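You operate a simulated robot arm through the tools that you are given. There is no shell and no other tool.

You run a simulated robot arm. Do the job below in one go: nothing can be reset, and whatever is moved stays where it is left.

Task
Add the rent bill and the phone bill on the calculator.
Fine: clear it first, key the totals in that order, end on the equals key.
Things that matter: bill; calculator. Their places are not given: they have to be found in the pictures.

The check looks at the end state, three seconds after you hand in, the way a careful person would. Anything else that was tipped, shoved, dropped, spilled or broken makes it a failure.

Robot
A 7-joint arm with a three-finger gripper, fixed in place. Base frame: the origin is on the floor under the middle of its stand, x ahead of it, y to its left, z up; the work surface is at about z = 74. Units: cm, degrees, N and s.
With the tool pointing down near the work surface it reaches from about 50 to 94 cm from the base axis. Its first joint turns from -166.0 to 166.0 degrees. Payload 2.69 kg.
Tool frame: the origin (TCP) lies between the finger pads and is the grasp point; the fingertips stand 2.9 cm ahead of it; z points along the fingers, y is the line along which they close. The gripper opens to 12 cm; its body begins 7.8 cm behind the TCP.
Orientation is that of the tool frame in the base frame, as [roll, pitch, yaw] about the fixed x, y, z axes, in that order (R = Rz(yaw) Ry(pitch) Rx(roll)). With the fingers straight down and closing along the base's y, the tool's x points along the base's -x, its y along +y and its z along -z.

Tools
- The arm moves only by the tool apply_moves. Its argument "commands" is a list of rows, each a list of 6 numbers: the shift along the base's x, y, z in cm, then the turn, a rotation vector about the base's x, y, z in degrees. In form: [[x, y, z, rx, ry, rz], ...]. A call has 1 to 20 rows; each row shifts and turns the commanded pose from where the row before left it. "fingers" is the finger opening in cm, from 0 to 12, set as the call begins (left out, the last holds). Rows are played at 5 a second. More than 5 cm and 8.6 degrees between two rows, or a gripper value outside its range, and nothing of the call is played. A pose out of reach is approached as far as the arm can. The call stops where the force on the tool passes 40 N (or 10 N more than at its start, if that is more) or the arm is blocked; 0.2 s more then pass. Each finger travels about 4 cm/s and halts on what it meets, pressing with about 21 N; the grip force reading is that of the motor and also rises with nothing between the fingers. The clock runs only during rows and for 0.2 s after the last one: add rows that do not move to give the fingers time. The reply holds the time, the measured pose of the TCP, the force on the tool along the base axes, the opening and the grip force, in the units named above and with some noise, with the torque about the TCP (base axes, N m) and any sound that the robot's microphone picked up.
- Cameras (640 x 400 px; columns grow to the right, rows downward): "scene" is fixed at [39.93, 65.09, 148.08]; the picture's right is [-0.92, -0.38, 0.00], its down [-0.34, 0.81, -0.47] and it looks along [0.18, -0.44, -0.88] (base axes); focal length 376 px, centre (320, 200). "wrist" rides on the gripper at [6.3, 0, -10.4] in the tool frame; the picture's right is [0.01, 1.00, 0.00], its down [-0.83, 0.00, -0.56] and it looks along [-0.56, 0.00, 0.83] (tool axes); focal length 275 px, centre (320, 200).
- get_image(camera): a new picture of that camera. No time passes.
- slide_trunk(by): slides the trunk up (or, below 0, down) by that many cm; the arm rides with it, the base frame stays. It gives what a move gives, with no picture.
- probe_pixels(camera, pixels): there is no depth. For up to 12 entries [column, row, z] of the newest picture of that camera ("zoom" is the newest enlarged one), the place [x, y] in the base frame at which the ray of that pixel passes the height z, good to about 0.2 cm. No time passes.
- enlarge(camera, box): a new picture of the part [left, top, right, bottom] of that camera's present view, enlarged. No time passes.
- job_done(): hands the job in; it is judged then, once.

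Unless the task says otherwise, let go and move clear before handing in.

The tools are called after "Call:" by a JSON object that holds its "fn" and its "kwargs". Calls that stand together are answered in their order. apply_moves: Moves the arm, as the interface text tells. Its arguments: {"type":"object","properties":{"commands":{"type":"array"},"fingers":{"type":"number"}},"required":["commands"]} The other tools are called the same way: slide_trunk (by) moves the trunk up or down; get_image (camera) takes a picture; probe_pixels (camera, pixels) gives the place at which the rays of pixels pass given heights; enlarge (camera, box) takes an enlarged picture of a part of a camera's view; job_done () hands the job in.

At the start:

```text
t: 0.0
tcp_pos: [63.77, 25.92, 95.82]
tcp_rot: [-180.0, 0.0, 180.0]
contact_force: [-0.6, 0.2, 0.6]
moment: [0.03, 0.0, 0.0]
grip_width: 12.0
grip_force: 0.1
trunk travel left (down, up): [-55.0, 6.3]
```

scene: 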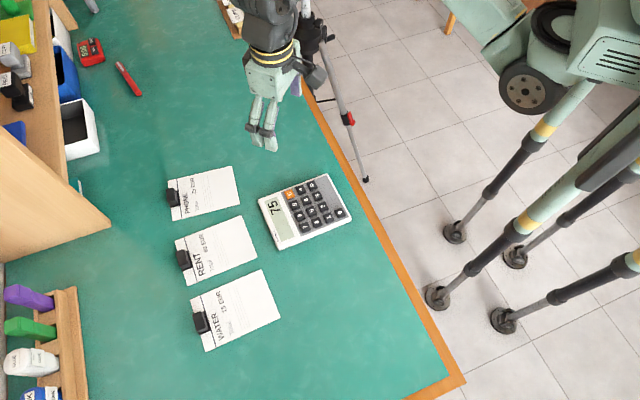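
wrist: 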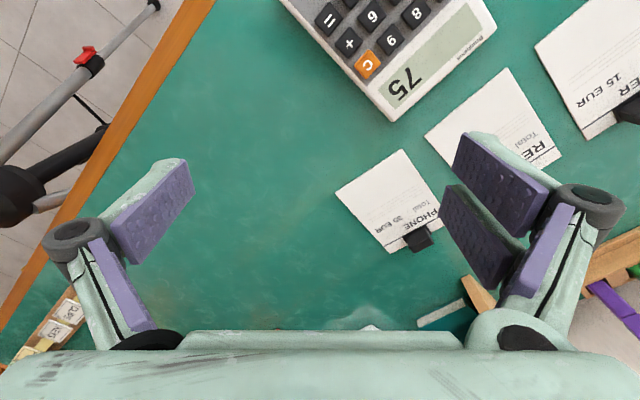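

The scene shows three bills (phone around 205,193; rent around 217,250; water around 235,310) and the calculator around (305,212), which currently displays 75. I'll enlarge the bills and the calculator to read them.

Call:
{"fn": "enlarge", "kwargs": {"camera": "scene", "box": [245, 160, 365, 260]}}

Call:
{"fn": "enlarge", "kwargs": {"camera": "scene", "box": [160, 155, 260, 225]}}

Call:
{"fn": "enlarge", "kwargs": {"camera": "scene", "box": [165, 210, 265, 290]}}

Call:
{"fn": "enlarge", "kwargs": {"camera": "scene", "box": [180, 265, 290, 355]}}

Call:
{"fn": "enlarge", "kwargs": {"camera": "wrist", "box": [280, 0, 640, 260]}}

```text
4.00 times, centred on (305, 210) of scene
```

zoom: 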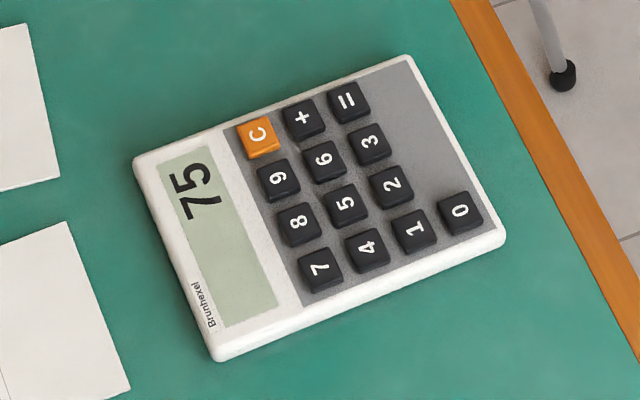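

```text
5.71 times, centred on (210, 190) of scene
```

zoom: 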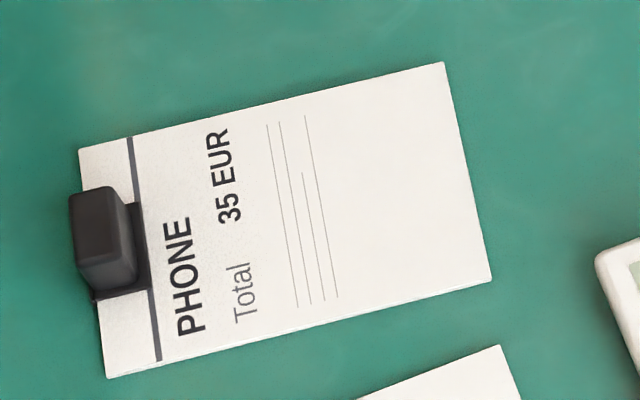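

```text
5.00 times, centred on (215, 250) of scene
```

zoom: 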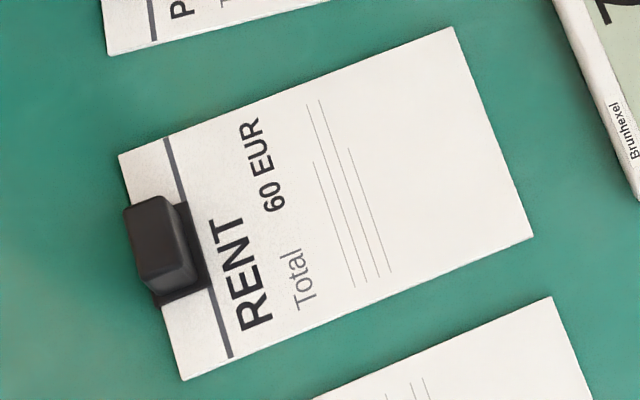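

```text
4.44 times, centred on (235, 310) of scene
```

zoom: 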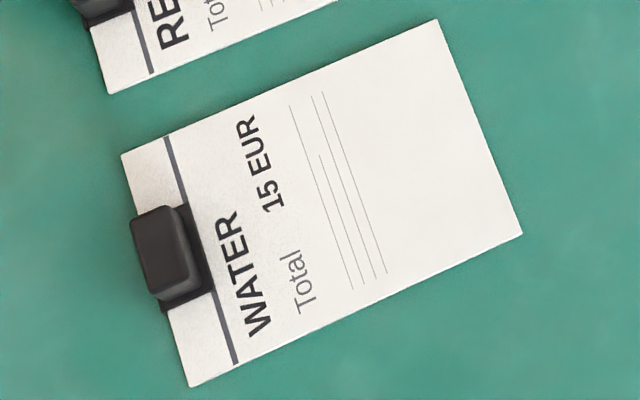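

```text
1.54 times, centred on (460, 130) of wrist
```

zoom: 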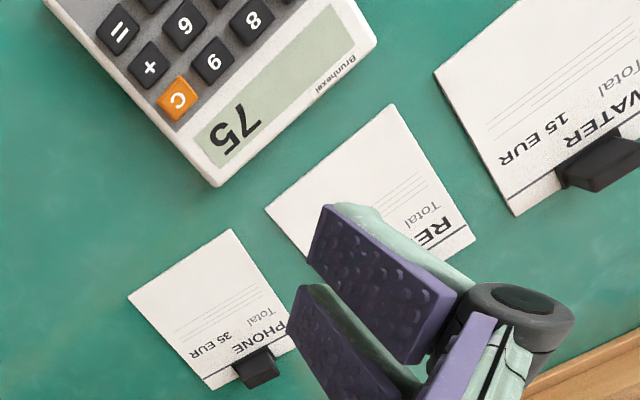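

The bills read RENT 60 EUR and PHONE 35 EUR, so the keys are C 6 0 + 3 5 =. Next I'll take an enlarged scene view of the calculator to locate the keys.

Call:
{"fn": "enlarge", "kwargs": {"camera": "scene", "box": [245, 160, 365, 260]}}

```text
4.00 times, centred on (305, 210) of scene
```

zoom: 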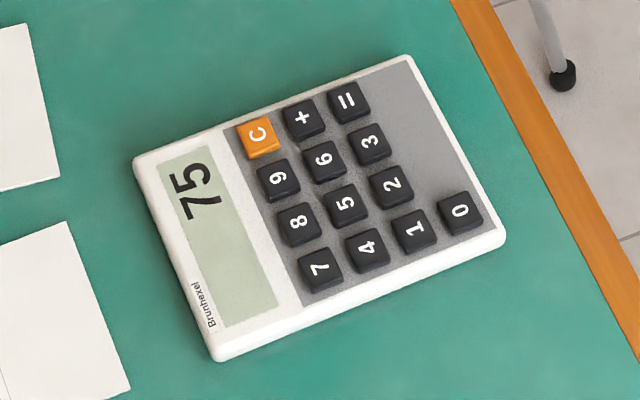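

The enlarged view shows every key: C (258,135), 6 (324,159), 0 (460,211), + (302,117), 3 (369,142), 5 (345,204) and = (347,100). I'll probe these at a couple of heights.

Call:
{"fn": "probe_pixels", "kwargs": {"camera": "zoom", "pixels": [[258, 135, 76], [324, 159, 76], [460, 211, 76], [302, 117, 76], [369, 142, 76], [345, 204, 76], [347, 100, 76], [320, 268, 76], [258, 135, 74], [258, 135, 78], [460, 211, 74], [460, 211, 78]]}}

Call:
{"fn": "probe_pixels", "kwargs": {"camera": "zoom", "pixels": [[218, 361, 74], [505, 240, 74], [505, 230, 76], [410, 56, 76], [134, 162, 76], [214, 350, 76], [214, 350, 75], [505, 230, 75]]}}

```text
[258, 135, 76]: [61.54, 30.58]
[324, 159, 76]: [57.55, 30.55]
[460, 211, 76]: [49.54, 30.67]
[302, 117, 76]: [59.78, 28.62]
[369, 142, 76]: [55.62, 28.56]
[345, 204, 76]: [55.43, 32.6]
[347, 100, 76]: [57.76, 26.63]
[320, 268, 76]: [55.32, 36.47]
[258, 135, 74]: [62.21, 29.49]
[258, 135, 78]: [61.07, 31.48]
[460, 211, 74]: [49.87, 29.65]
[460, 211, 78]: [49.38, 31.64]
```

```text
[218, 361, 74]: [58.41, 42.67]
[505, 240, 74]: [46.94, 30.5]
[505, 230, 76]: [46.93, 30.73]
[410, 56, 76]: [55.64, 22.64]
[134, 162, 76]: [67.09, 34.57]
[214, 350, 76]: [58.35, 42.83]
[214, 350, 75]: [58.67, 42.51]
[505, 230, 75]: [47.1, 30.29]
```

The key pitch is about 2.8 cm. Before pressing anything I'll close the fingers in place to see the size of the fingertips.

Call:
{"fn": "apply_moves", "kwargs": {"commands": [[0, 0, 0, 0, 0, 0], [0, 0, 0, 0, 0, 0], [0, 0, 0, 0, 0, 0], [0, 0, 0, 0, 0, 0], [0, 0, 0, 0, 0, 0], [0, 0, 0, 0, 0, 0], [0, 0, 0, 0, 0, 0], [0, 0, 0, 0, 0, 0], [0, 0, 0, 0, 0, 0], [0, 0, 0, 0, 0, 0]], "fingers": 0}}

Call:
{"fn": "get_image", "kwargs": {"camera": "wrist"}}

Call:
{"fn": "enlarge", "kwargs": {"camera": "scene", "box": [200, 40, 340, 170]}}

```text
t: 2.2
tcp_pos: [63.79, 25.87, 95.79]
tcp_rot: [180.0, -0.1, 179.9]
contact_force: [-0.2, -0.2, -0.1]
moment: [-0.03, 0.01, 0.04]
grip_width: 0.02
grip_force: 21.1
trunk travel left (down, up): [-55.0, 6.3]
```

```text
taken
```

wrist: 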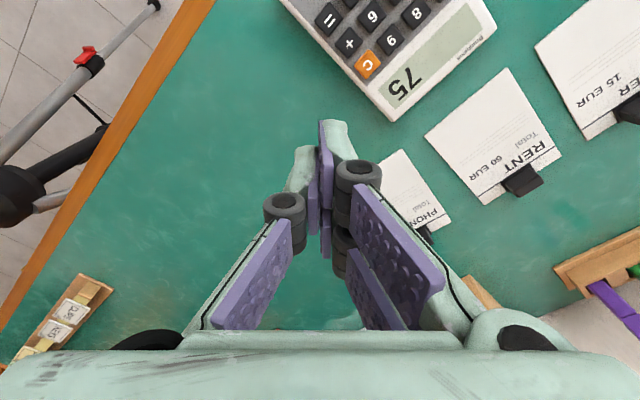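

```text
3.08 times, centred on (270, 105) of scene
```

zoom: 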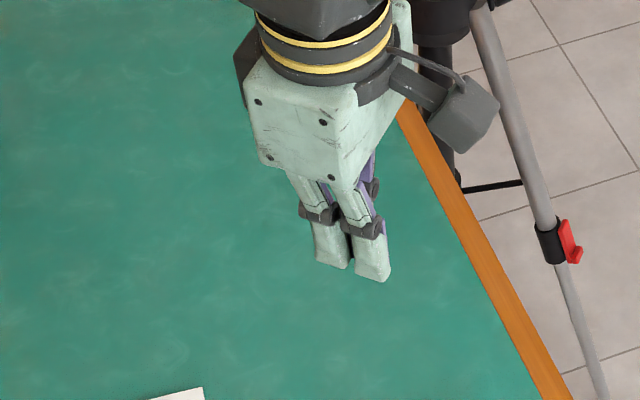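

Rows are readable and the closed tips span about 4 cm, too wide for 2 cm keys. The single finger on the -y side, with the gripper opened to 6 cm, yawed to the key grid and tilted so only that tip is low, should press one key. I'll set that posture high above the calculator and look.

Call:
{"fn": "apply_moves", "kwargs": {"commands": [[-0.75, 1.15, 0, 0, 0, 7.67], [-0.75, 1.15, 0, 0, 0, 7.67], [-0.75, 1.15, 0, 0, 0, 7.67], [-0.75, 1.15, 0, 0, 0, 7.67], [-0.75, 1.15, 0, 0, 0, 7.66], [-0.75, 1.15, 0, 0, 0, 7.66], [0, 0, 0, 4.63, 4.79, 0], [0, 0, 0, 4.63, 4.79, 0], [0, 0, 0, 4.63, 4.79, 0], [0, 0, 0, 0, 0, 0], [0, 0, 0, 0, 0, 0]], "fingers": 6}}

Call:
{"fn": "get_image", "kwargs": {"camera": "wrist"}}

Call:
{"fn": "get_image", "kwargs": {"camera": "scene"}}

```text
t: 4.6
tcp_pos: [59.22, 32.91, 95.83]
tcp_rot: [160.0, 0.0, -134.0]
contact_force: [-0.2, 0.2, 0.1]
moment: [0.0, 0.0, -0.02]
grip_width: 5.99
grip_force: 0.2
trunk travel left (down, up): [-55.0, 6.3]
```

```text
taken
```

wrist: 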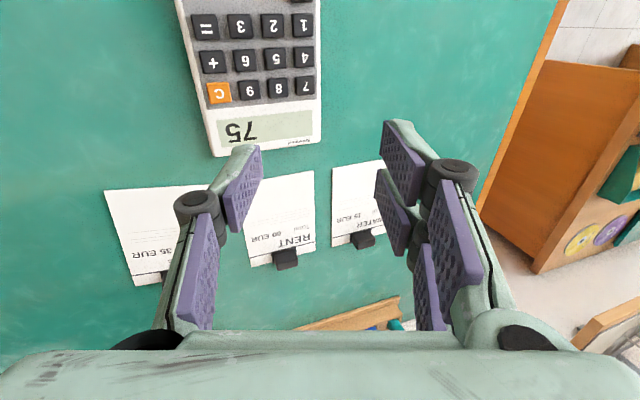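

```text
taken
```

scene: 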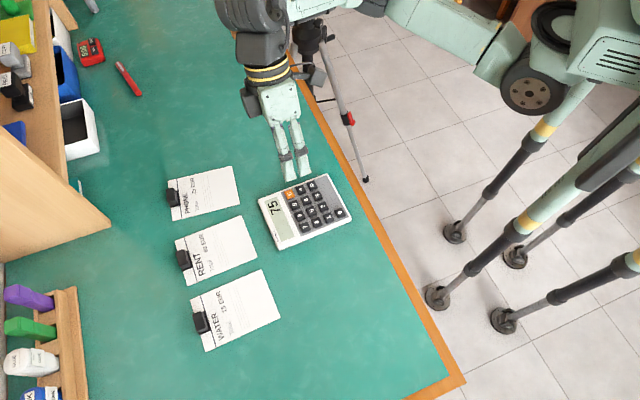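

The single finger's tip sits around (240,150) in the wrist view, hanging lower than the pair, and the key grid looks nearly aligned. I'll enlarge both to get the tip geometry and cross-check key positions.

Call:
{"fn": "enlarge", "kwargs": {"camera": "wrist", "box": [170, 0, 330, 100]}}

Call:
{"fn": "probe_pixels", "kwargs": {"camera": "zoom", "pixels": [[320, 200, 76.3]]}}

Call:
{"fn": "enlarge", "kwargs": {"camera": "wrist", "box": [180, 120, 300, 260]}}

Call:
{"fn": "enlarge", "kwargs": {"camera": "scene", "box": [240, 80, 370, 180]}}

```text
4.00 times, centred on (250, 50) of wrist
```

zoom: 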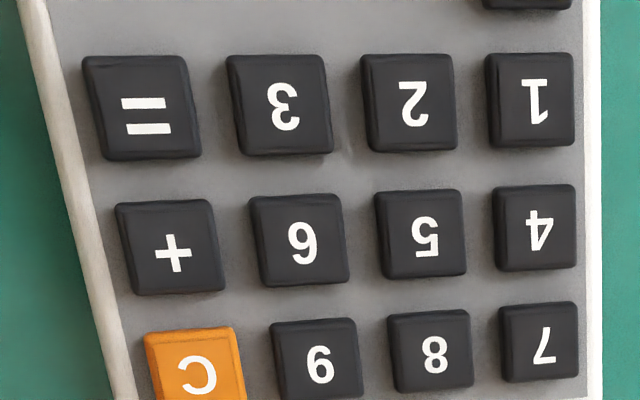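

```text
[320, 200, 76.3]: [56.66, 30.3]
```

```text
2.86 times, centred on (240, 190) of wrist
```

zoom: 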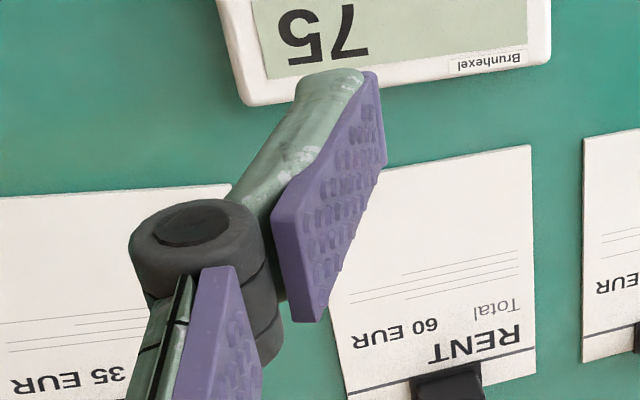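

```text
4.00 times, centred on (305, 130) of scene
```

zoom: 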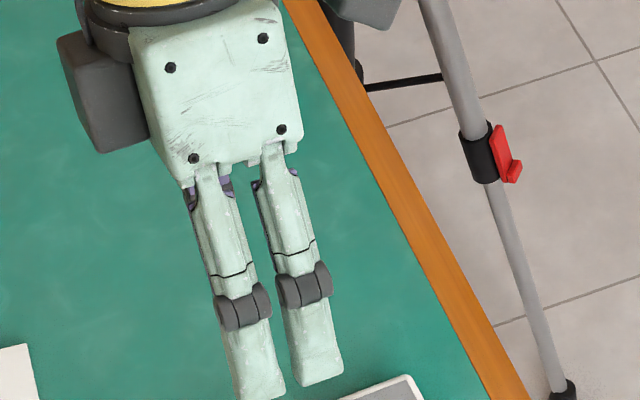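

The pad edge geometry matches the tool frame (tip half-width about 0.9 cm, centred on tool x = 0). I'll probe the key centres from the wrist view as well, to triangulate their height.

Call:
{"fn": "enlarge", "kwargs": {"camera": "wrist", "box": [170, 0, 330, 100]}}

```text
4.00 times, centred on (250, 50) of wrist
```

zoom: 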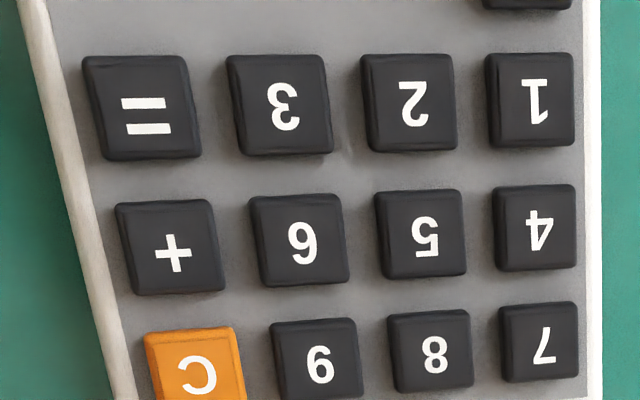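

The glyph centres in this view are = (146,116), 3 (284,107), 5 (425,237), 6 (302,243), + (173,253) and C (198,374). I'll probe them at two heights.

Call:
{"fn": "probe_pixels", "kwargs": {"camera": "zoom", "pixels": [[146, 116, 76], [284, 107, 76], [425, 237, 76], [302, 243, 76], [173, 253, 76], [198, 374, 76], [146, 116, 77], [284, 107, 77], [425, 237, 77], [302, 243, 77], [173, 253, 77], [198, 374, 77]]}}

Call:
{"fn": "enlarge", "kwargs": {"camera": "scene", "box": [275, 170, 355, 240]}}

```text
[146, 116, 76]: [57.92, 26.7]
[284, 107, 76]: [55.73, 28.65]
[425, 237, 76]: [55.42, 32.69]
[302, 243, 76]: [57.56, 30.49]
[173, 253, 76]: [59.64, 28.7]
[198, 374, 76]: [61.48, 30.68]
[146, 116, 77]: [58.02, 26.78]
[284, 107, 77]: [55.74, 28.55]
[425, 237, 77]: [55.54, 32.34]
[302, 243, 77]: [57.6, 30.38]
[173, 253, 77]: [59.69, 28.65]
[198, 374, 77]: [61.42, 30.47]
```

```text
5.71 times, centred on (315, 205) of scene
```

zoom: 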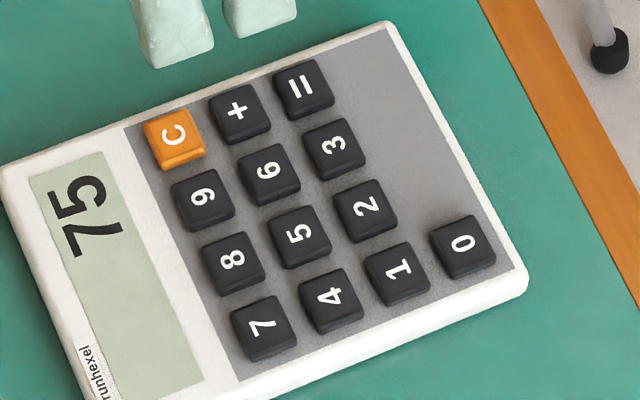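

Both cameras agree on key positions at z = 76.0, so that is the key-top height: C (61.5,30.6), 6 (57.55,30.5), 0 (49.6,30.6), + (59.7,28.7), 3 (55.7,28.6), 5 (55.4,32.65), = (57.8,26.7). I'll bring the finger about 2.5 cm above C and check.

Call:
{"fn": "apply_moves", "kwargs": {"commands": [[0.55, -0.63, -2, 0, 0, 0], [0, 0, -2, 0, 0, 0], [0, 0, -2, 0, 0, 0], [0, 0, -2, 0, 0, 0], [0, 0, -2, 0, 0, 0], [0, 0, -2, 0, 0, 0], [0, 0, -1.4, 0, 0, 0], [0, 0, 0, 0, 0, 0]]}}

Call:
{"fn": "get_image", "kwargs": {"camera": "wrist"}}

Call:
{"fn": "enlarge", "kwargs": {"camera": "scene", "box": [245, 150, 365, 250]}}

```text
t: 6.4
tcp_pos: [59.86, 32.24, 82.34]
tcp_rot: [160.0, 0.0, -133.9]
contact_force: [0.1, 0.3, 0.1]
moment: [0.0, 0.01, 0.03]
grip_width: 6.01
grip_force: 0.0
trunk travel left (down, up): [-55.0, 6.3]
```

```text
taken
```

wrist: 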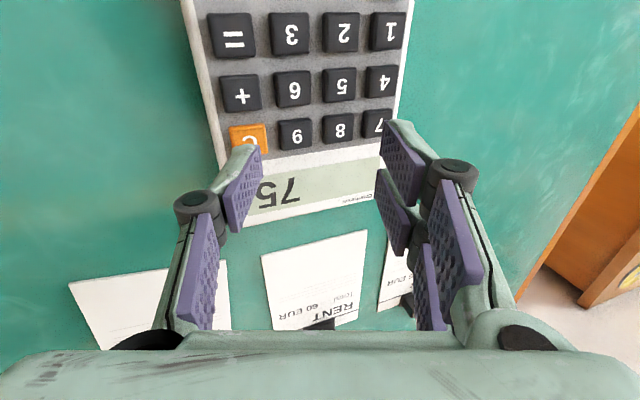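

```text
4.00 times, centred on (305, 200) of scene
```

zoom: 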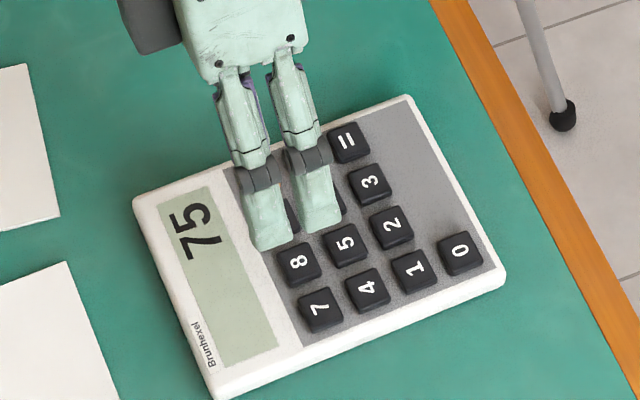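

The single finger hovers near C (wrist pixel ~ (249,138)), with the pair well above keys 8/5. I'll enlarge the wrist view to check lateral alignment before pressing.

Call:
{"fn": "enlarge", "kwargs": {"camera": "wrist", "box": [190, 80, 330, 200]}}

```text
3.33 times, centred on (260, 140) of wrist
```

zoom: 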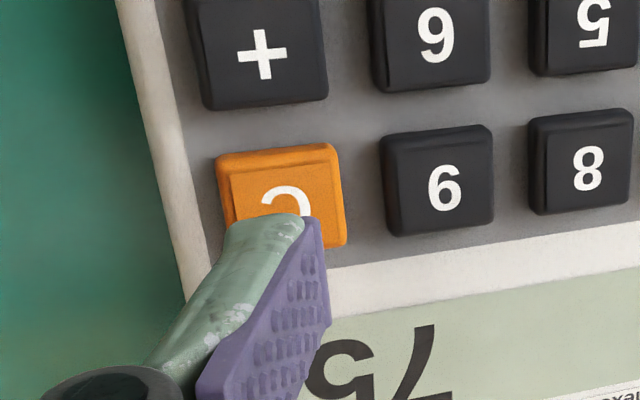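

The finger tip's near edge runs from about (235,222) to (310,215) in the enlargement, over the C key. I'll probe the tip edge at its estimated height and the C and 9 keys at 76.

Call:
{"fn": "probe_pixels", "kwargs": {"camera": "zoom", "pixels": [[240, 222, 78.4], [270, 216, 78.4], [302, 213, 78.4], [315, 218, 78.8], [285, 197, 76], [445, 188, 76], [262, 54, 76], [437, 36, 76]]}}

```text
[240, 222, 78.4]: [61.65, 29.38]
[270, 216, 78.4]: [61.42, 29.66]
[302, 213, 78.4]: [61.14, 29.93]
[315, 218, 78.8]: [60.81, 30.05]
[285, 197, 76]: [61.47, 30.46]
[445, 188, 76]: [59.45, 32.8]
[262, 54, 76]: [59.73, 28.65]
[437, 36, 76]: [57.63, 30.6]
```

The tip is aligned across the rows but may be up to 0.4 cm outward of the C centre, so I'll shift it slightly inward and go down to just above the key.

Call:
{"fn": "apply_moves", "kwargs": {"commands": [[-0.18, 0.17, -0.5, 0, 0, 0], [0, 0, -0.5, 0, 0, 0], [0, 0, -0.5, 0, 0, 0], [0, 0, -0.3, 0, 0, 0], [0, 0, 0, 0, 0, 0]]}}

Call:
{"fn": "enlarge", "kwargs": {"camera": "wrist", "box": [190, 80, 330, 200]}}

```text
t: 7.6
tcp_pos: [59.67, 32.33, 80.56]
tcp_rot: [160.1, 0.1, -134.1]
contact_force: [0.0, 0.6, -0.3]
moment: [0.0, -0.03, -0.01]
grip_width: 6.0
grip_force: 0.1
trunk travel left (down, up): [-55.0, 6.3]
```

```text
3.33 times, centred on (260, 140) of wrist
```

zoom: 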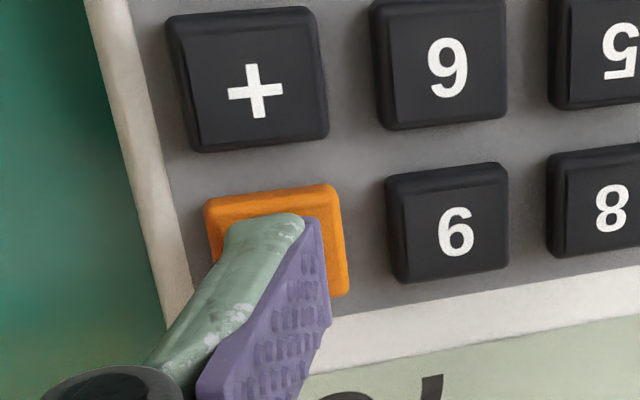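

The tip now spans x 228–318 of the C key's 212–340, well inside it. I'll step down gently to press.

Call:
{"fn": "apply_moves", "kwargs": {"commands": [[0, 0, -0.15, 0, 0, 0], [0, 0, -0.15, 0, 0, 0], [0, 0, -0.1, 0, 0, 0], [0, 0, -0.1, 0, 0, 0], [0, 0, 0, 0, 0, 0]]}}

Call:
{"fn": "enlarge", "kwargs": {"camera": "scene", "box": [245, 150, 365, 250]}}

```text
t: 8.8
tcp_pos: [59.61, 32.42, 80.17]
tcp_rot: [160.0, 0.0, -134.0]
contact_force: [0.1, 0.4, 0.6]
moment: [0.0, -0.01, -0.01]
grip_width: 5.97
grip_force: 0.1
trunk travel left (down, up): [-55.0, 6.3]
```

```text
4.00 times, centred on (305, 200) of scene
```

zoom: 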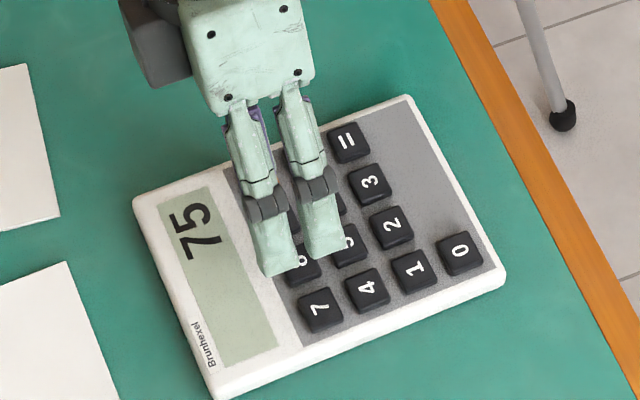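

There's no contact yet (force 0.6 N) and the display still shows 75. I'll keep stepping down by 0.1 cm.

Call:
{"fn": "apply_moves", "kwargs": {"commands": [[0, 0, -0.1, 0, 0, 0], [0, 0, -0.1, 0, 0, 0], [0, 0, 0, 0, 0, 0]]}}

Call:
{"fn": "enlarge", "kwargs": {"camera": "scene", "box": [245, 150, 365, 250]}}

```text
t: 9.6
tcp_pos: [59.82, 32.3, 79.99]
tcp_rot: [160.0, 0.0, -134.0]
contact_force: [1.3, 0.2, 0.0]
moment: [0.0, -0.04, -0.01]
grip_width: 5.98
grip_force: 0.0
trunk travel left (down, up): [-55.0, 6.3]
heard: click
```

```text
4.00 times, centred on (305, 200) of scene
```

zoom: 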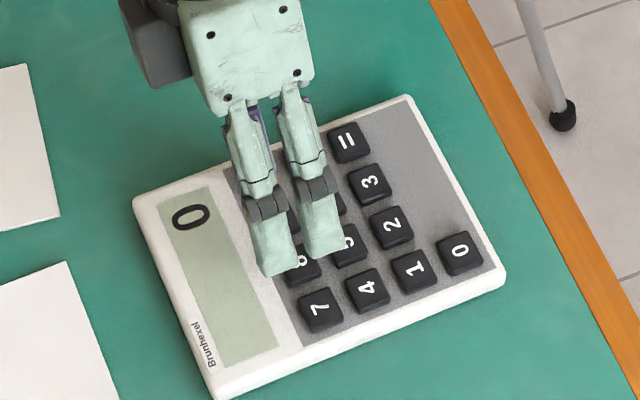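

A click was heard and the display now reads 0, so C is registered. I'll lift 1.6 cm, move over the 6 key (shift x −3.92) and check alignment.

Call:
{"fn": "apply_moves", "kwargs": {"commands": [[0, 0, 0.4, 0, 0, 0], [0, 0, 0.6, 0, 0, 0], [0, 0, 0.6, 0, 0, 0], [-1.31, 0, 0, 0, 0, 0], [-1.31, 0, 0, 0, 0, 0], [-1.3, 0, 0, 0, 0, 0], [0, 0, 0, 0, 0, 0], [0, 0, -0.4, 0, 0, 0], [0, 0, -0.4, 0, 0, 0], [0, 0, 0, 0, 0, 0]]}}

Call:
{"fn": "enlarge", "kwargs": {"camera": "wrist", "box": [190, 80, 330, 200]}}

Call:
{"fn": "enlarge", "kwargs": {"camera": "scene", "box": [245, 150, 365, 250]}}

```text
t: 11.8
tcp_pos: [55.81, 32.38, 80.7]
tcp_rot: [159.9, -0.1, -134.0]
contact_force: [-0.5, -0.2, -0.7]
moment: [-0.03, 0.01, -0.02]
grip_width: 6.0
grip_force: 0.1
trunk travel left (down, up): [-55.0, 6.3]
```

```text
3.33 times, centred on (260, 140) of wrist
```

zoom: 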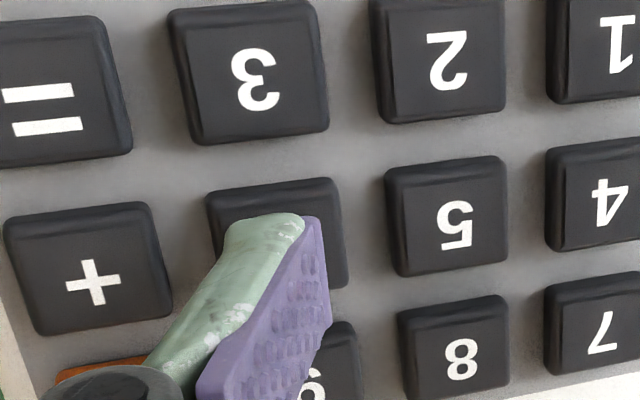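

```text
4.00 times, centred on (305, 200) of scene
```

zoom: 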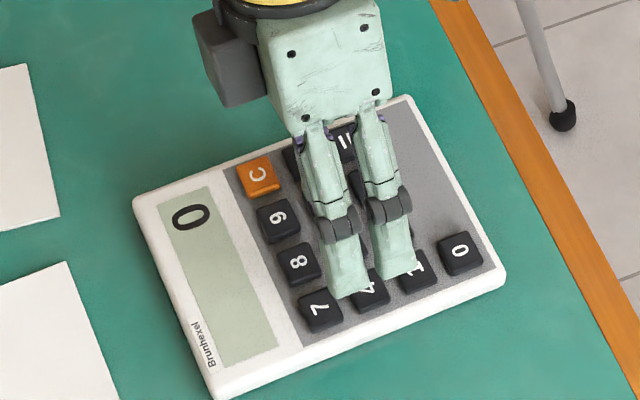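

The tip sits over the 6 key (between +, 5, 3 and 9) with the same alignment as for C. I'll press down 0.84 cm.

Call:
{"fn": "apply_moves", "kwargs": {"commands": [[0, 0, -0.3, 0, 0, 0], [0, 0, -0.3, 0, 0, 0], [0, 0, -0.12, 0, 0, 0], [0, 0, -0.12, 0, 0, 0], [0, 0, 0, 0, 0, 0]]}}

Call:
{"fn": "enlarge", "kwargs": {"camera": "scene", "box": [245, 150, 365, 250]}}

```text
t: 13.0
tcp_pos: [55.76, 32.41, 79.81]
tcp_rot: [160.0, 0.0, -134.0]
contact_force: [0.8, -0.2, 1.3]
moment: [-0.02, -0.01, 0.05]
grip_width: 6.01
grip_force: 0.0
trunk travel left (down, up): [-55.0, 6.3]
heard: click
```

```text
4.00 times, centred on (305, 200) of scene
```

zoom: 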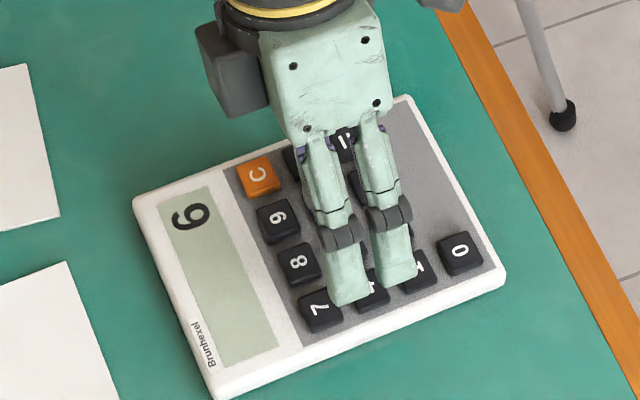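

A click was heard and the display shows one digit around (190,217). I'll enlarge it to make sure it is a 6 and not a 9.

Call:
{"fn": "enlarge", "kwargs": {"camera": "scene", "box": [275, 188, 325, 228]}}

```text
10.00 times, centred on (300, 208) of scene
```

zoom: 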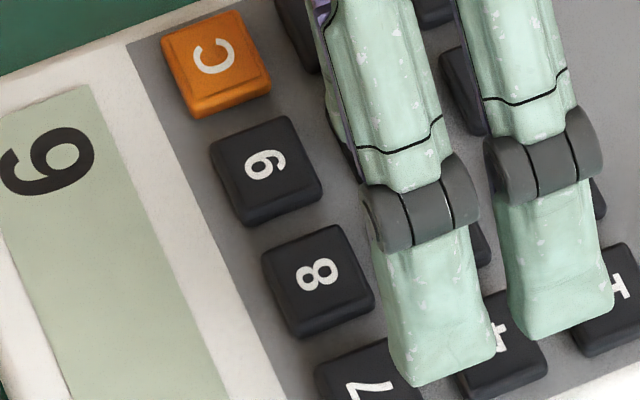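

The loop is at the digit's lower end, opposite to the 9 key's glyph, so it's a 6. Next is the 0 key: lift 1.6, shift x −7.94, y +0.1 and check.

Call:
{"fn": "apply_moves", "kwargs": {"commands": [[0, 0, 0.4, 0, 0, 0], [0, 0, 0.6, 0, 0, 0], [0, 0, 0.6, 0, 0, 0], [-1.5, 0, 0, 0, 0, 0], [-1.6, 0, 0, 0, 0, 0], [-1.6, 0.1, 0, 0, 0, 0], [-1.6, 0, 0, 0, 0, 0], [-1.64, 0, 0, 0, 0, 0], [0, 0, 0, 0, 0, 0], [0, 0, -0.4, 0, 0, 0], [0, 0, -0.4, 0, 0, 0], [0, 0, 0, 0, 0, 0]]}}

Call:
{"fn": "enlarge", "kwargs": {"camera": "wrist", "box": [190, 80, 330, 200]}}

Call:
{"fn": "enlarge", "kwargs": {"camera": "scene", "box": [245, 150, 365, 250]}}

```text
t: 15.6
tcp_pos: [47.85, 32.45, 80.74]
tcp_rot: [160.0, -0.1, -134.0]
contact_force: [-0.1, 0.0, 0.2]
moment: [-0.04, 0.0, 0.02]
grip_width: 5.99
grip_force: 0.0
trunk travel left (down, up): [-55.0, 6.3]
```

```text
3.33 times, centred on (260, 140) of wrist
```

zoom: 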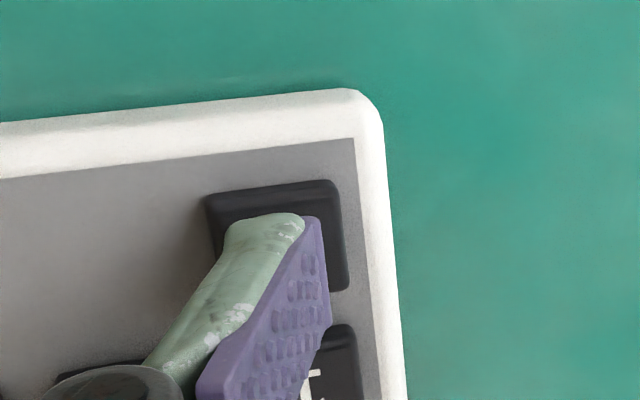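

```text
4.00 times, centred on (305, 200) of scene
```

zoom: 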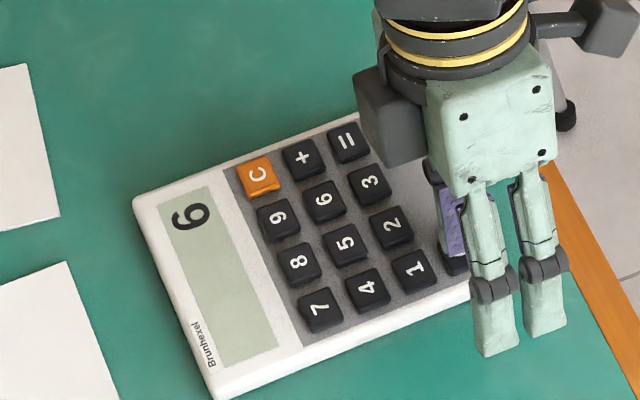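

The tip is over the 0 key (dark key at (275,230) in the enlargement, with the 1 key below it), and the pair hangs free over bare table. I'll press.

Call:
{"fn": "apply_moves", "kwargs": {"commands": [[0, 0, -0.3, 0, 0, 0], [0, 0, -0.3, 0, 0, 0], [0, 0, -0.12, 0, 0, 0], [0, 0, -0.12, 0, 0, 0], [0, 0, 0, 0, 0, 0]]}}

Call:
{"fn": "enlarge", "kwargs": {"camera": "scene", "box": [245, 150, 365, 250]}}

```text
t: 16.8
tcp_pos: [47.85, 32.6, 79.76]
tcp_rot: [160.0, 0.0, -133.9]
contact_force: [-0.2, -0.3, 1.3]
moment: [-0.06, -0.03, -0.03]
grip_width: 6.01
grip_force: 0.0
trunk travel left (down, up): [-55.0, 6.3]
heard: click
```

```text
4.00 times, centred on (305, 200) of scene
```

zoom: 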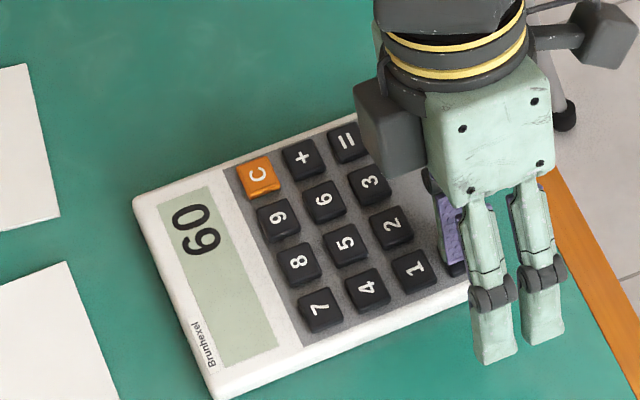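

The display reads 60. Next is the + key at (59.71,28.66): lift 1.64 and shift by (+10.09, −1.97).

Call:
{"fn": "apply_moves", "kwargs": {"commands": [[0, 0, 0.4, 0, 0, 0], [0, 0, 0.6, 0, 0, 0], [0, 0, 0.64, 0, 0, 0], [1.68, -0.33, 0, 0, 0, 0], [1.68, -0.33, 0, 0, 0, 0], [1.68, -0.33, 0, 0, 0, 0], [1.68, -0.33, 0, 0, 0, 0], [1.68, -0.33, 0, 0, 0, 0], [1.69, -0.32, 0, 0, 0, 0], [0, 0, 0, 0, 0, 0], [0, 0, -0.4, 0, 0, 0], [0, 0, -0.4, 0, 0, 0], [0, 0, 0, 0, 0, 0]]}}

Call:
{"fn": "enlarge", "kwargs": {"camera": "wrist", "box": [190, 80, 330, 200]}}

Call:
{"fn": "enlarge", "kwargs": {"camera": "scene", "box": [245, 150, 365, 250]}}

```text
t: 19.6
tcp_pos: [57.9, 30.51, 80.7]
tcp_rot: [160.0, 0.1, -133.9]
contact_force: [-0.3, 0.4, -0.4]
moment: [0.0, 0.03, 0.02]
grip_width: 6.01
grip_force: 0.1
trunk travel left (down, up): [-55.0, 6.3]
```

```text
3.33 times, centred on (260, 140) of wrist
```

zoom: 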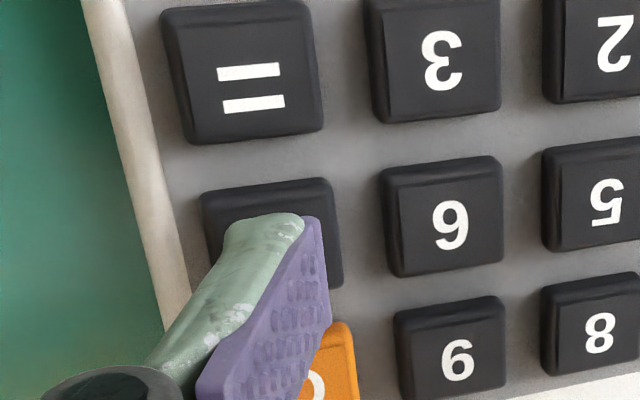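

```text
4.00 times, centred on (305, 200) of scene
```

zoom: 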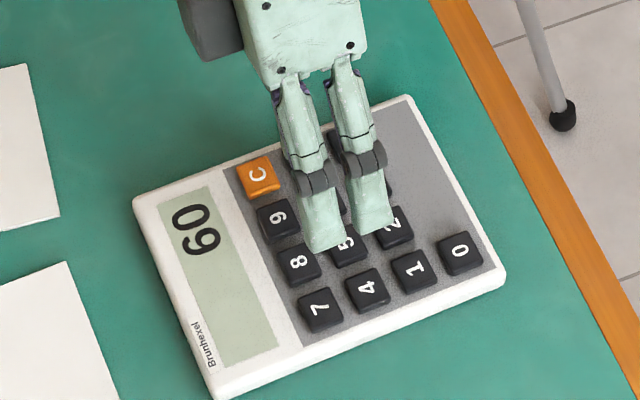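

The tip is over + (between C, 6 and =), aligned as before, and the display still reads 60. I'll press.

Call:
{"fn": "apply_moves", "kwargs": {"commands": [[0, 0, -0.3, 0, 0, 0], [0, 0, -0.3, 0, 0, 0], [0, 0, -0.12, 0, 0, 0], [0, 0, -0.12, 0, 0, 0], [0, 0, 0, 0, 0, 0]]}}

Call:
{"fn": "enlarge", "kwargs": {"camera": "scene", "box": [245, 150, 365, 250]}}

```text
t: 20.8
tcp_pos: [57.97, 30.46, 80.0]
tcp_rot: [159.9, 0.1, -134.0]
contact_force: [0.2, 0.4, 0.7]
moment: [-0.04, 0.0, 0.0]
grip_width: 6.0
grip_force: 0.0
trunk travel left (down, up): [-55.0, 6.3]
heard: click
```

```text
4.00 times, centred on (305, 200) of scene
```

zoom: 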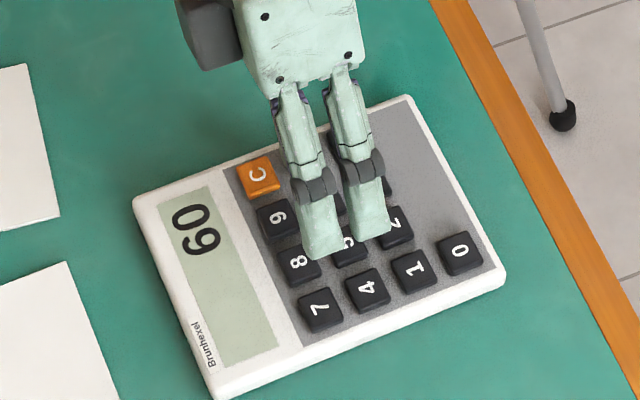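

A click was heard for + and the display still holds 60, as expected. Next is 3: lift 1.64 and shift by (−4.03, −0.06).

Call:
{"fn": "apply_moves", "kwargs": {"commands": [[0, 0, 0.4, 0, 0, 0], [0, 0, 0.6, 0, 0, 0], [0, 0, 0.64, 0, 0, 0], [-1.34, -0.02, 0, 0, 0, 0], [-1.34, -0.02, 0, 0, 0, 0], [-1.35, -0.02, 0, 0, 0, 0], [0, 0, 0, 0, 0, 0], [0, 0, -0.4, 0, 0, 0], [0, 0, -0.4, 0, 0, 0], [0, 0, 0, 0, 0, 0]]}}

Call:
{"fn": "enlarge", "kwargs": {"camera": "wrist", "box": [190, 80, 330, 200]}}

Call:
{"fn": "enlarge", "kwargs": {"camera": "scene", "box": [245, 150, 365, 250]}}

```text
t: 23.0
tcp_pos: [53.88, 30.43, 80.73]
tcp_rot: [160.0, 0.1, -134.0]
contact_force: [0.6, -0.6, -0.2]
moment: [0.01, -0.03, -0.02]
grip_width: 6.02
grip_force: 0.1
trunk travel left (down, up): [-55.0, 6.3]
```

```text
3.33 times, centred on (260, 140) of wrist
```

zoom: 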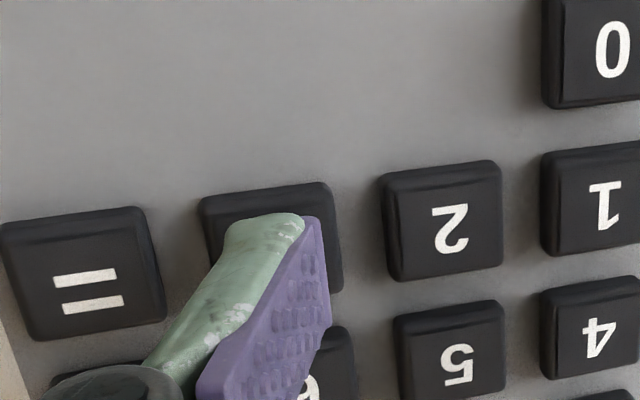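

```text
4.00 times, centred on (305, 200) of scene
```

zoom: 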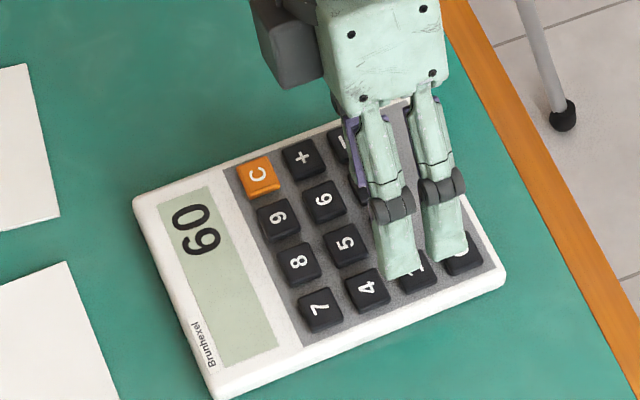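

The tip is over the 3 key, between = and 2 with 6 behind it. I'll press.

Call:
{"fn": "apply_moves", "kwargs": {"commands": [[0, 0, -0.3, 0, 0, 0], [0, 0, -0.3, 0, 0, 0], [0, 0, -0.12, 0, 0, 0], [0, 0, -0.12, 0, 0, 0], [0, 0, 0, 0, 0, 0]]}}

Call:
{"fn": "enlarge", "kwargs": {"camera": "scene", "box": [245, 150, 365, 250]}}

```text
t: 24.2
tcp_pos: [53.83, 30.39, 79.92]
tcp_rot: [160.0, -0.1, -133.9]
contact_force: [-0.2, -0.5, 1.1]
moment: [0.0, 0.01, 0.0]
grip_width: 5.99
grip_force: 0.0
trunk travel left (down, up): [-55.0, 6.3]
heard: click
```

```text
4.00 times, centred on (305, 200) of scene
```

zoom: 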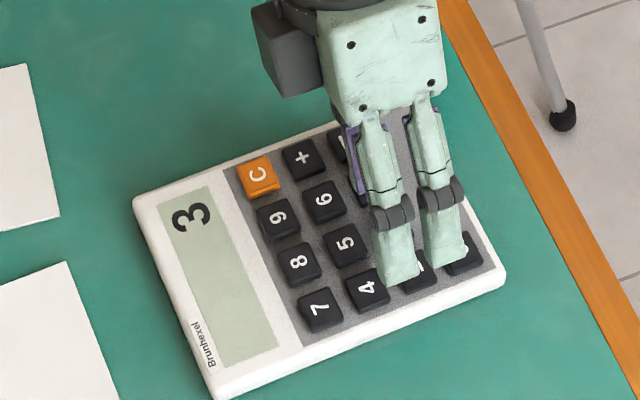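

The display shows 3, so + also registered. Next is 5: lift 1.64 and shift by (−0.25, +4.03).

Call:
{"fn": "apply_moves", "kwargs": {"commands": [[0, 0, 0.4, 0, 0, 0], [0, 0, 0.6, 0, 0, 0], [0, 0, 0.64, 0, 0, 0], [-0.08, 1.34, 0, 0, 0, 0], [-0.08, 1.34, 0, 0, 0, 0], [-0.09, 1.35, 0, 0, 0, 0], [0, 0, 0, 0, 0, 0], [0, 0, -0.4, 0, 0, 0], [0, 0, -0.4, 0, 0, 0], [0, 0, 0, 0, 0, 0]]}}

Call:
{"fn": "enlarge", "kwargs": {"camera": "wrist", "box": [190, 80, 330, 200]}}

Call:
{"fn": "enlarge", "kwargs": {"camera": "scene", "box": [245, 150, 365, 250]}}

```text
t: 26.4
tcp_pos: [53.71, 34.3, 80.68]
tcp_rot: [160.0, 0.0, -133.9]
contact_force: [0.2, -0.5, 0.7]
moment: [0.01, 0.03, 0.01]
grip_width: 6.0
grip_force: 0.2
trunk travel left (down, up): [-55.0, 6.3]
```

```text
3.33 times, centred on (260, 140) of wrist
```

zoom: 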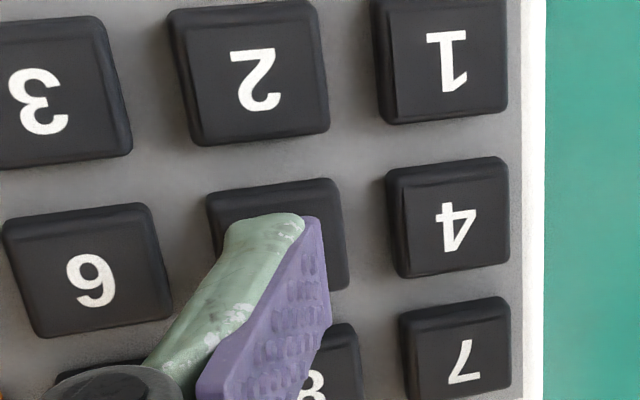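

```text
4.00 times, centred on (305, 200) of scene
```

zoom: 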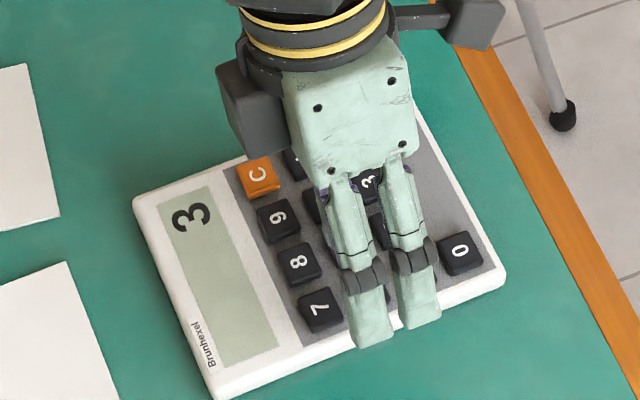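

The tip is over the 5 key, between 6 and 4 with 2 ahead and 8 behind. I'll press.

Call:
{"fn": "apply_moves", "kwargs": {"commands": [[0, 0, -0.3, 0, 0, 0], [0, 0, -0.3, 0, 0, 0], [0, 0, -0.12, 0, 0, 0], [0, 0, -0.12, 0, 0, 0], [0, 0, 0, 0, 0, 0]]}}

Call:
{"fn": "enlarge", "kwargs": {"camera": "scene", "box": [245, 150, 365, 250]}}

```text
t: 27.6
tcp_pos: [53.59, 34.49, 79.81]
tcp_rot: [160.0, 0.0, -134.0]
contact_force: [0.5, -0.7, 1.3]
moment: [0.02, -0.02, 0.01]
grip_width: 5.96
grip_force: 0.0
trunk travel left (down, up): [-55.0, 6.3]
heard: click
```

```text
4.00 times, centred on (305, 200) of scene
```

zoom: 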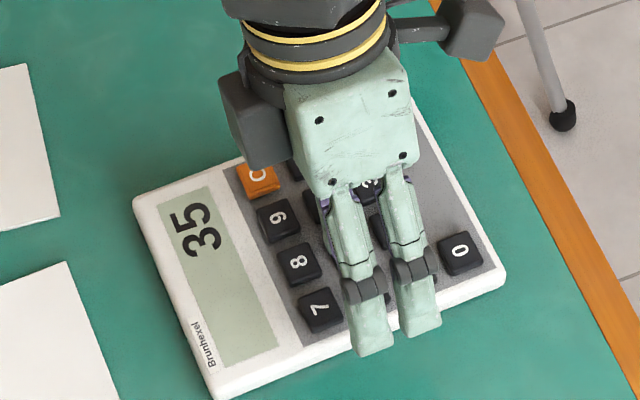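

The display reads 35. The last key is =: lift 1.64 and shift by (+2.41, −5.96).

Call:
{"fn": "apply_moves", "kwargs": {"commands": [[0, 0, 0.4, 0, 0, 0], [0, 0, 0.6, 0, 0, 0], [0, 0, 0.64, 0, 0, 0], [0.6, -1.49, 0, 0, 0, 0], [0.6, -1.49, 0, 0, 0, 0], [0.6, -1.49, 0, 0, 0, 0], [0.61, -1.49, 0, 0, 0, 0], [0, 0, 0, 0, 0, 0], [0, 0, -0.4, 0, 0, 0], [0, 0, -0.4, 0, 0, 0], [0, 0, 0, 0, 0, 0]]}}

Call:
{"fn": "enlarge", "kwargs": {"camera": "wrist", "box": [190, 80, 330, 200]}}

Call:
{"fn": "enlarge", "kwargs": {"camera": "scene", "box": [245, 150, 365, 250]}}

```text
t: 30.0
tcp_pos: [56.09, 28.61, 80.57]
tcp_rot: [160.0, 0.1, -133.9]
contact_force: [-0.5, -0.9, 0.4]
moment: [-0.01, 0.04, -0.01]
grip_width: 6.01
grip_force: 0.1
trunk travel left (down, up): [-55.0, 6.3]
```

```text
3.33 times, centred on (260, 140) of wrist
```

zoom: 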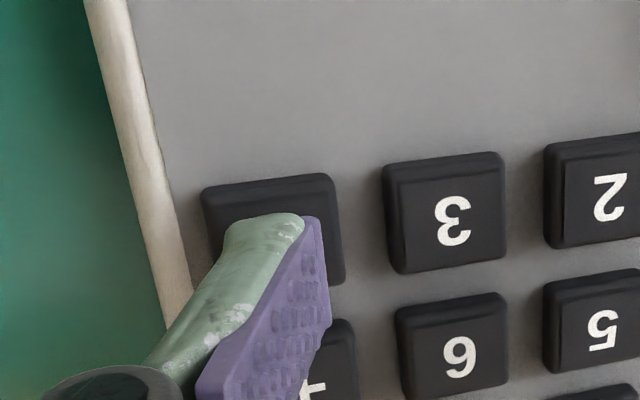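

```text
4.00 times, centred on (305, 200) of scene
```

zoom: 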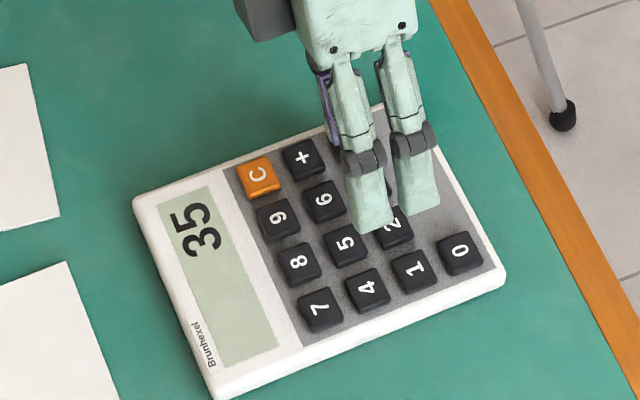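

The tip is over the = key, left of 3 and ahead of +, and the display still reads 35. I'll press.

Call:
{"fn": "apply_moves", "kwargs": {"commands": [[0, 0, -0.3, 0, 0, 0], [0, 0, -0.3, 0, 0, 0], [0, 0, -0.12, 0, 0, 0], [0, 0, -0.12, 0, 0, 0], [0, 0, 0, 0, 0, 0]]}}

Call:
{"fn": "enlarge", "kwargs": {"camera": "scene", "box": [245, 150, 365, 250]}}

```text
t: 31.2
tcp_pos: [56.03, 28.58, 79.83]
tcp_rot: [160.1, 0.0, -134.0]
contact_force: [-0.4, -0.1, 1.4]
moment: [-0.03, -0.04, 0.0]
grip_width: 5.98
grip_force: 0.1
trunk travel left (down, up): [-55.0, 6.3]
heard: click
```

```text
4.00 times, centred on (305, 200) of scene
```

zoom: 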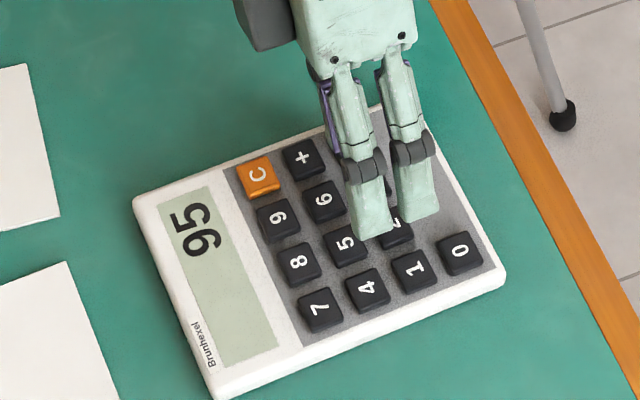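

The display shows 95 (60 + 35) after a single click on =. I'll lift straight up, well clear of the calculator.

Call:
{"fn": "apply_moves", "kwargs": {"commands": [[0, 0, 0.4, 0, 0, 0], [0, 0, 0.6, 0, 0, 0], [0, 0, 1.5, 0, 0, 0], [0, 0, 2, 0, 0, 0], [0, 0, 2, 0, 0, 0], [0, 0, 2, 0, 0, 0], [0, 0, 2, 0, 0, 0], [0, 0, 2, 0, 0, 0], [0, 0, 2, 0, 0, 0], [0, 0, 0, 0, 0, 0], [0, 0, 0, 0, 0, 0]]}}

Call:
{"fn": "get_image", "kwargs": {"camera": "scene"}}

Call:
{"fn": "enlarge", "kwargs": {"camera": "scene", "box": [245, 160, 365, 260]}}

```text
t: 33.6
tcp_pos: [56.06, 28.52, 94.34]
tcp_rot: [160.0, 0.0, -134.0]
contact_force: [0.0, 0.0, -0.4]
moment: [-0.03, 0.02, 0.01]
grip_width: 6.01
grip_force: 0.0
trunk travel left (down, up): [-55.0, 6.3]
```

```text
taken
```

scene: 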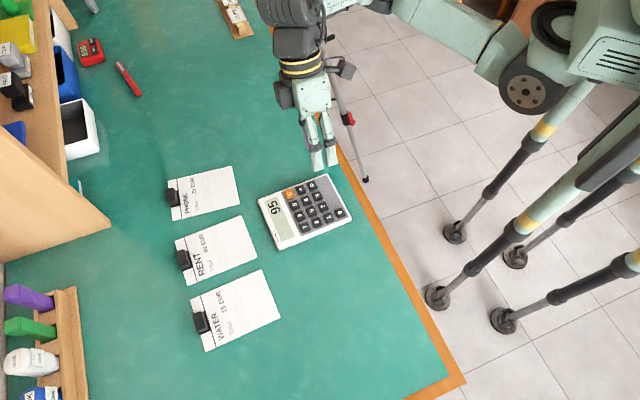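

```text
4.00 times, centred on (305, 210) of scene
```

zoom: 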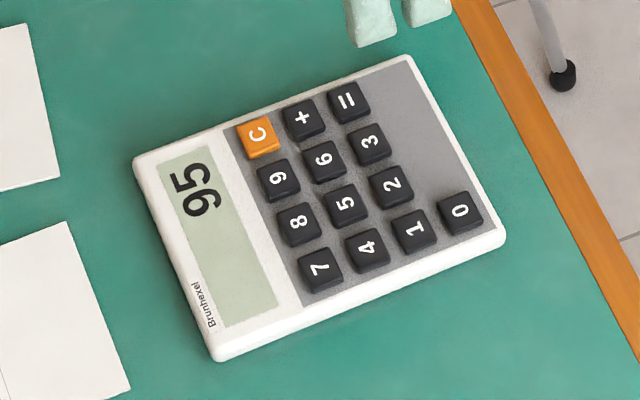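

The display reads 95, the calculator and bills are in the same pixels as at the start, and the arm is clear at z = 94. I'm handing the job in.

Call:
{"fn": "job_done", "kwargs": {}}

```text
The job is handed in.
```

The calculator's last picture shows 95, the sum of the rent bill (60 EUR) and the phone bill (35 EUR). I pressed C, 6, 0, +, 3, 5, = in that order, and heard one click for each key.

The calculator and all three bills look to be where they started in the last scene picture. I lifted the arm about 14 cm clear before handing in.
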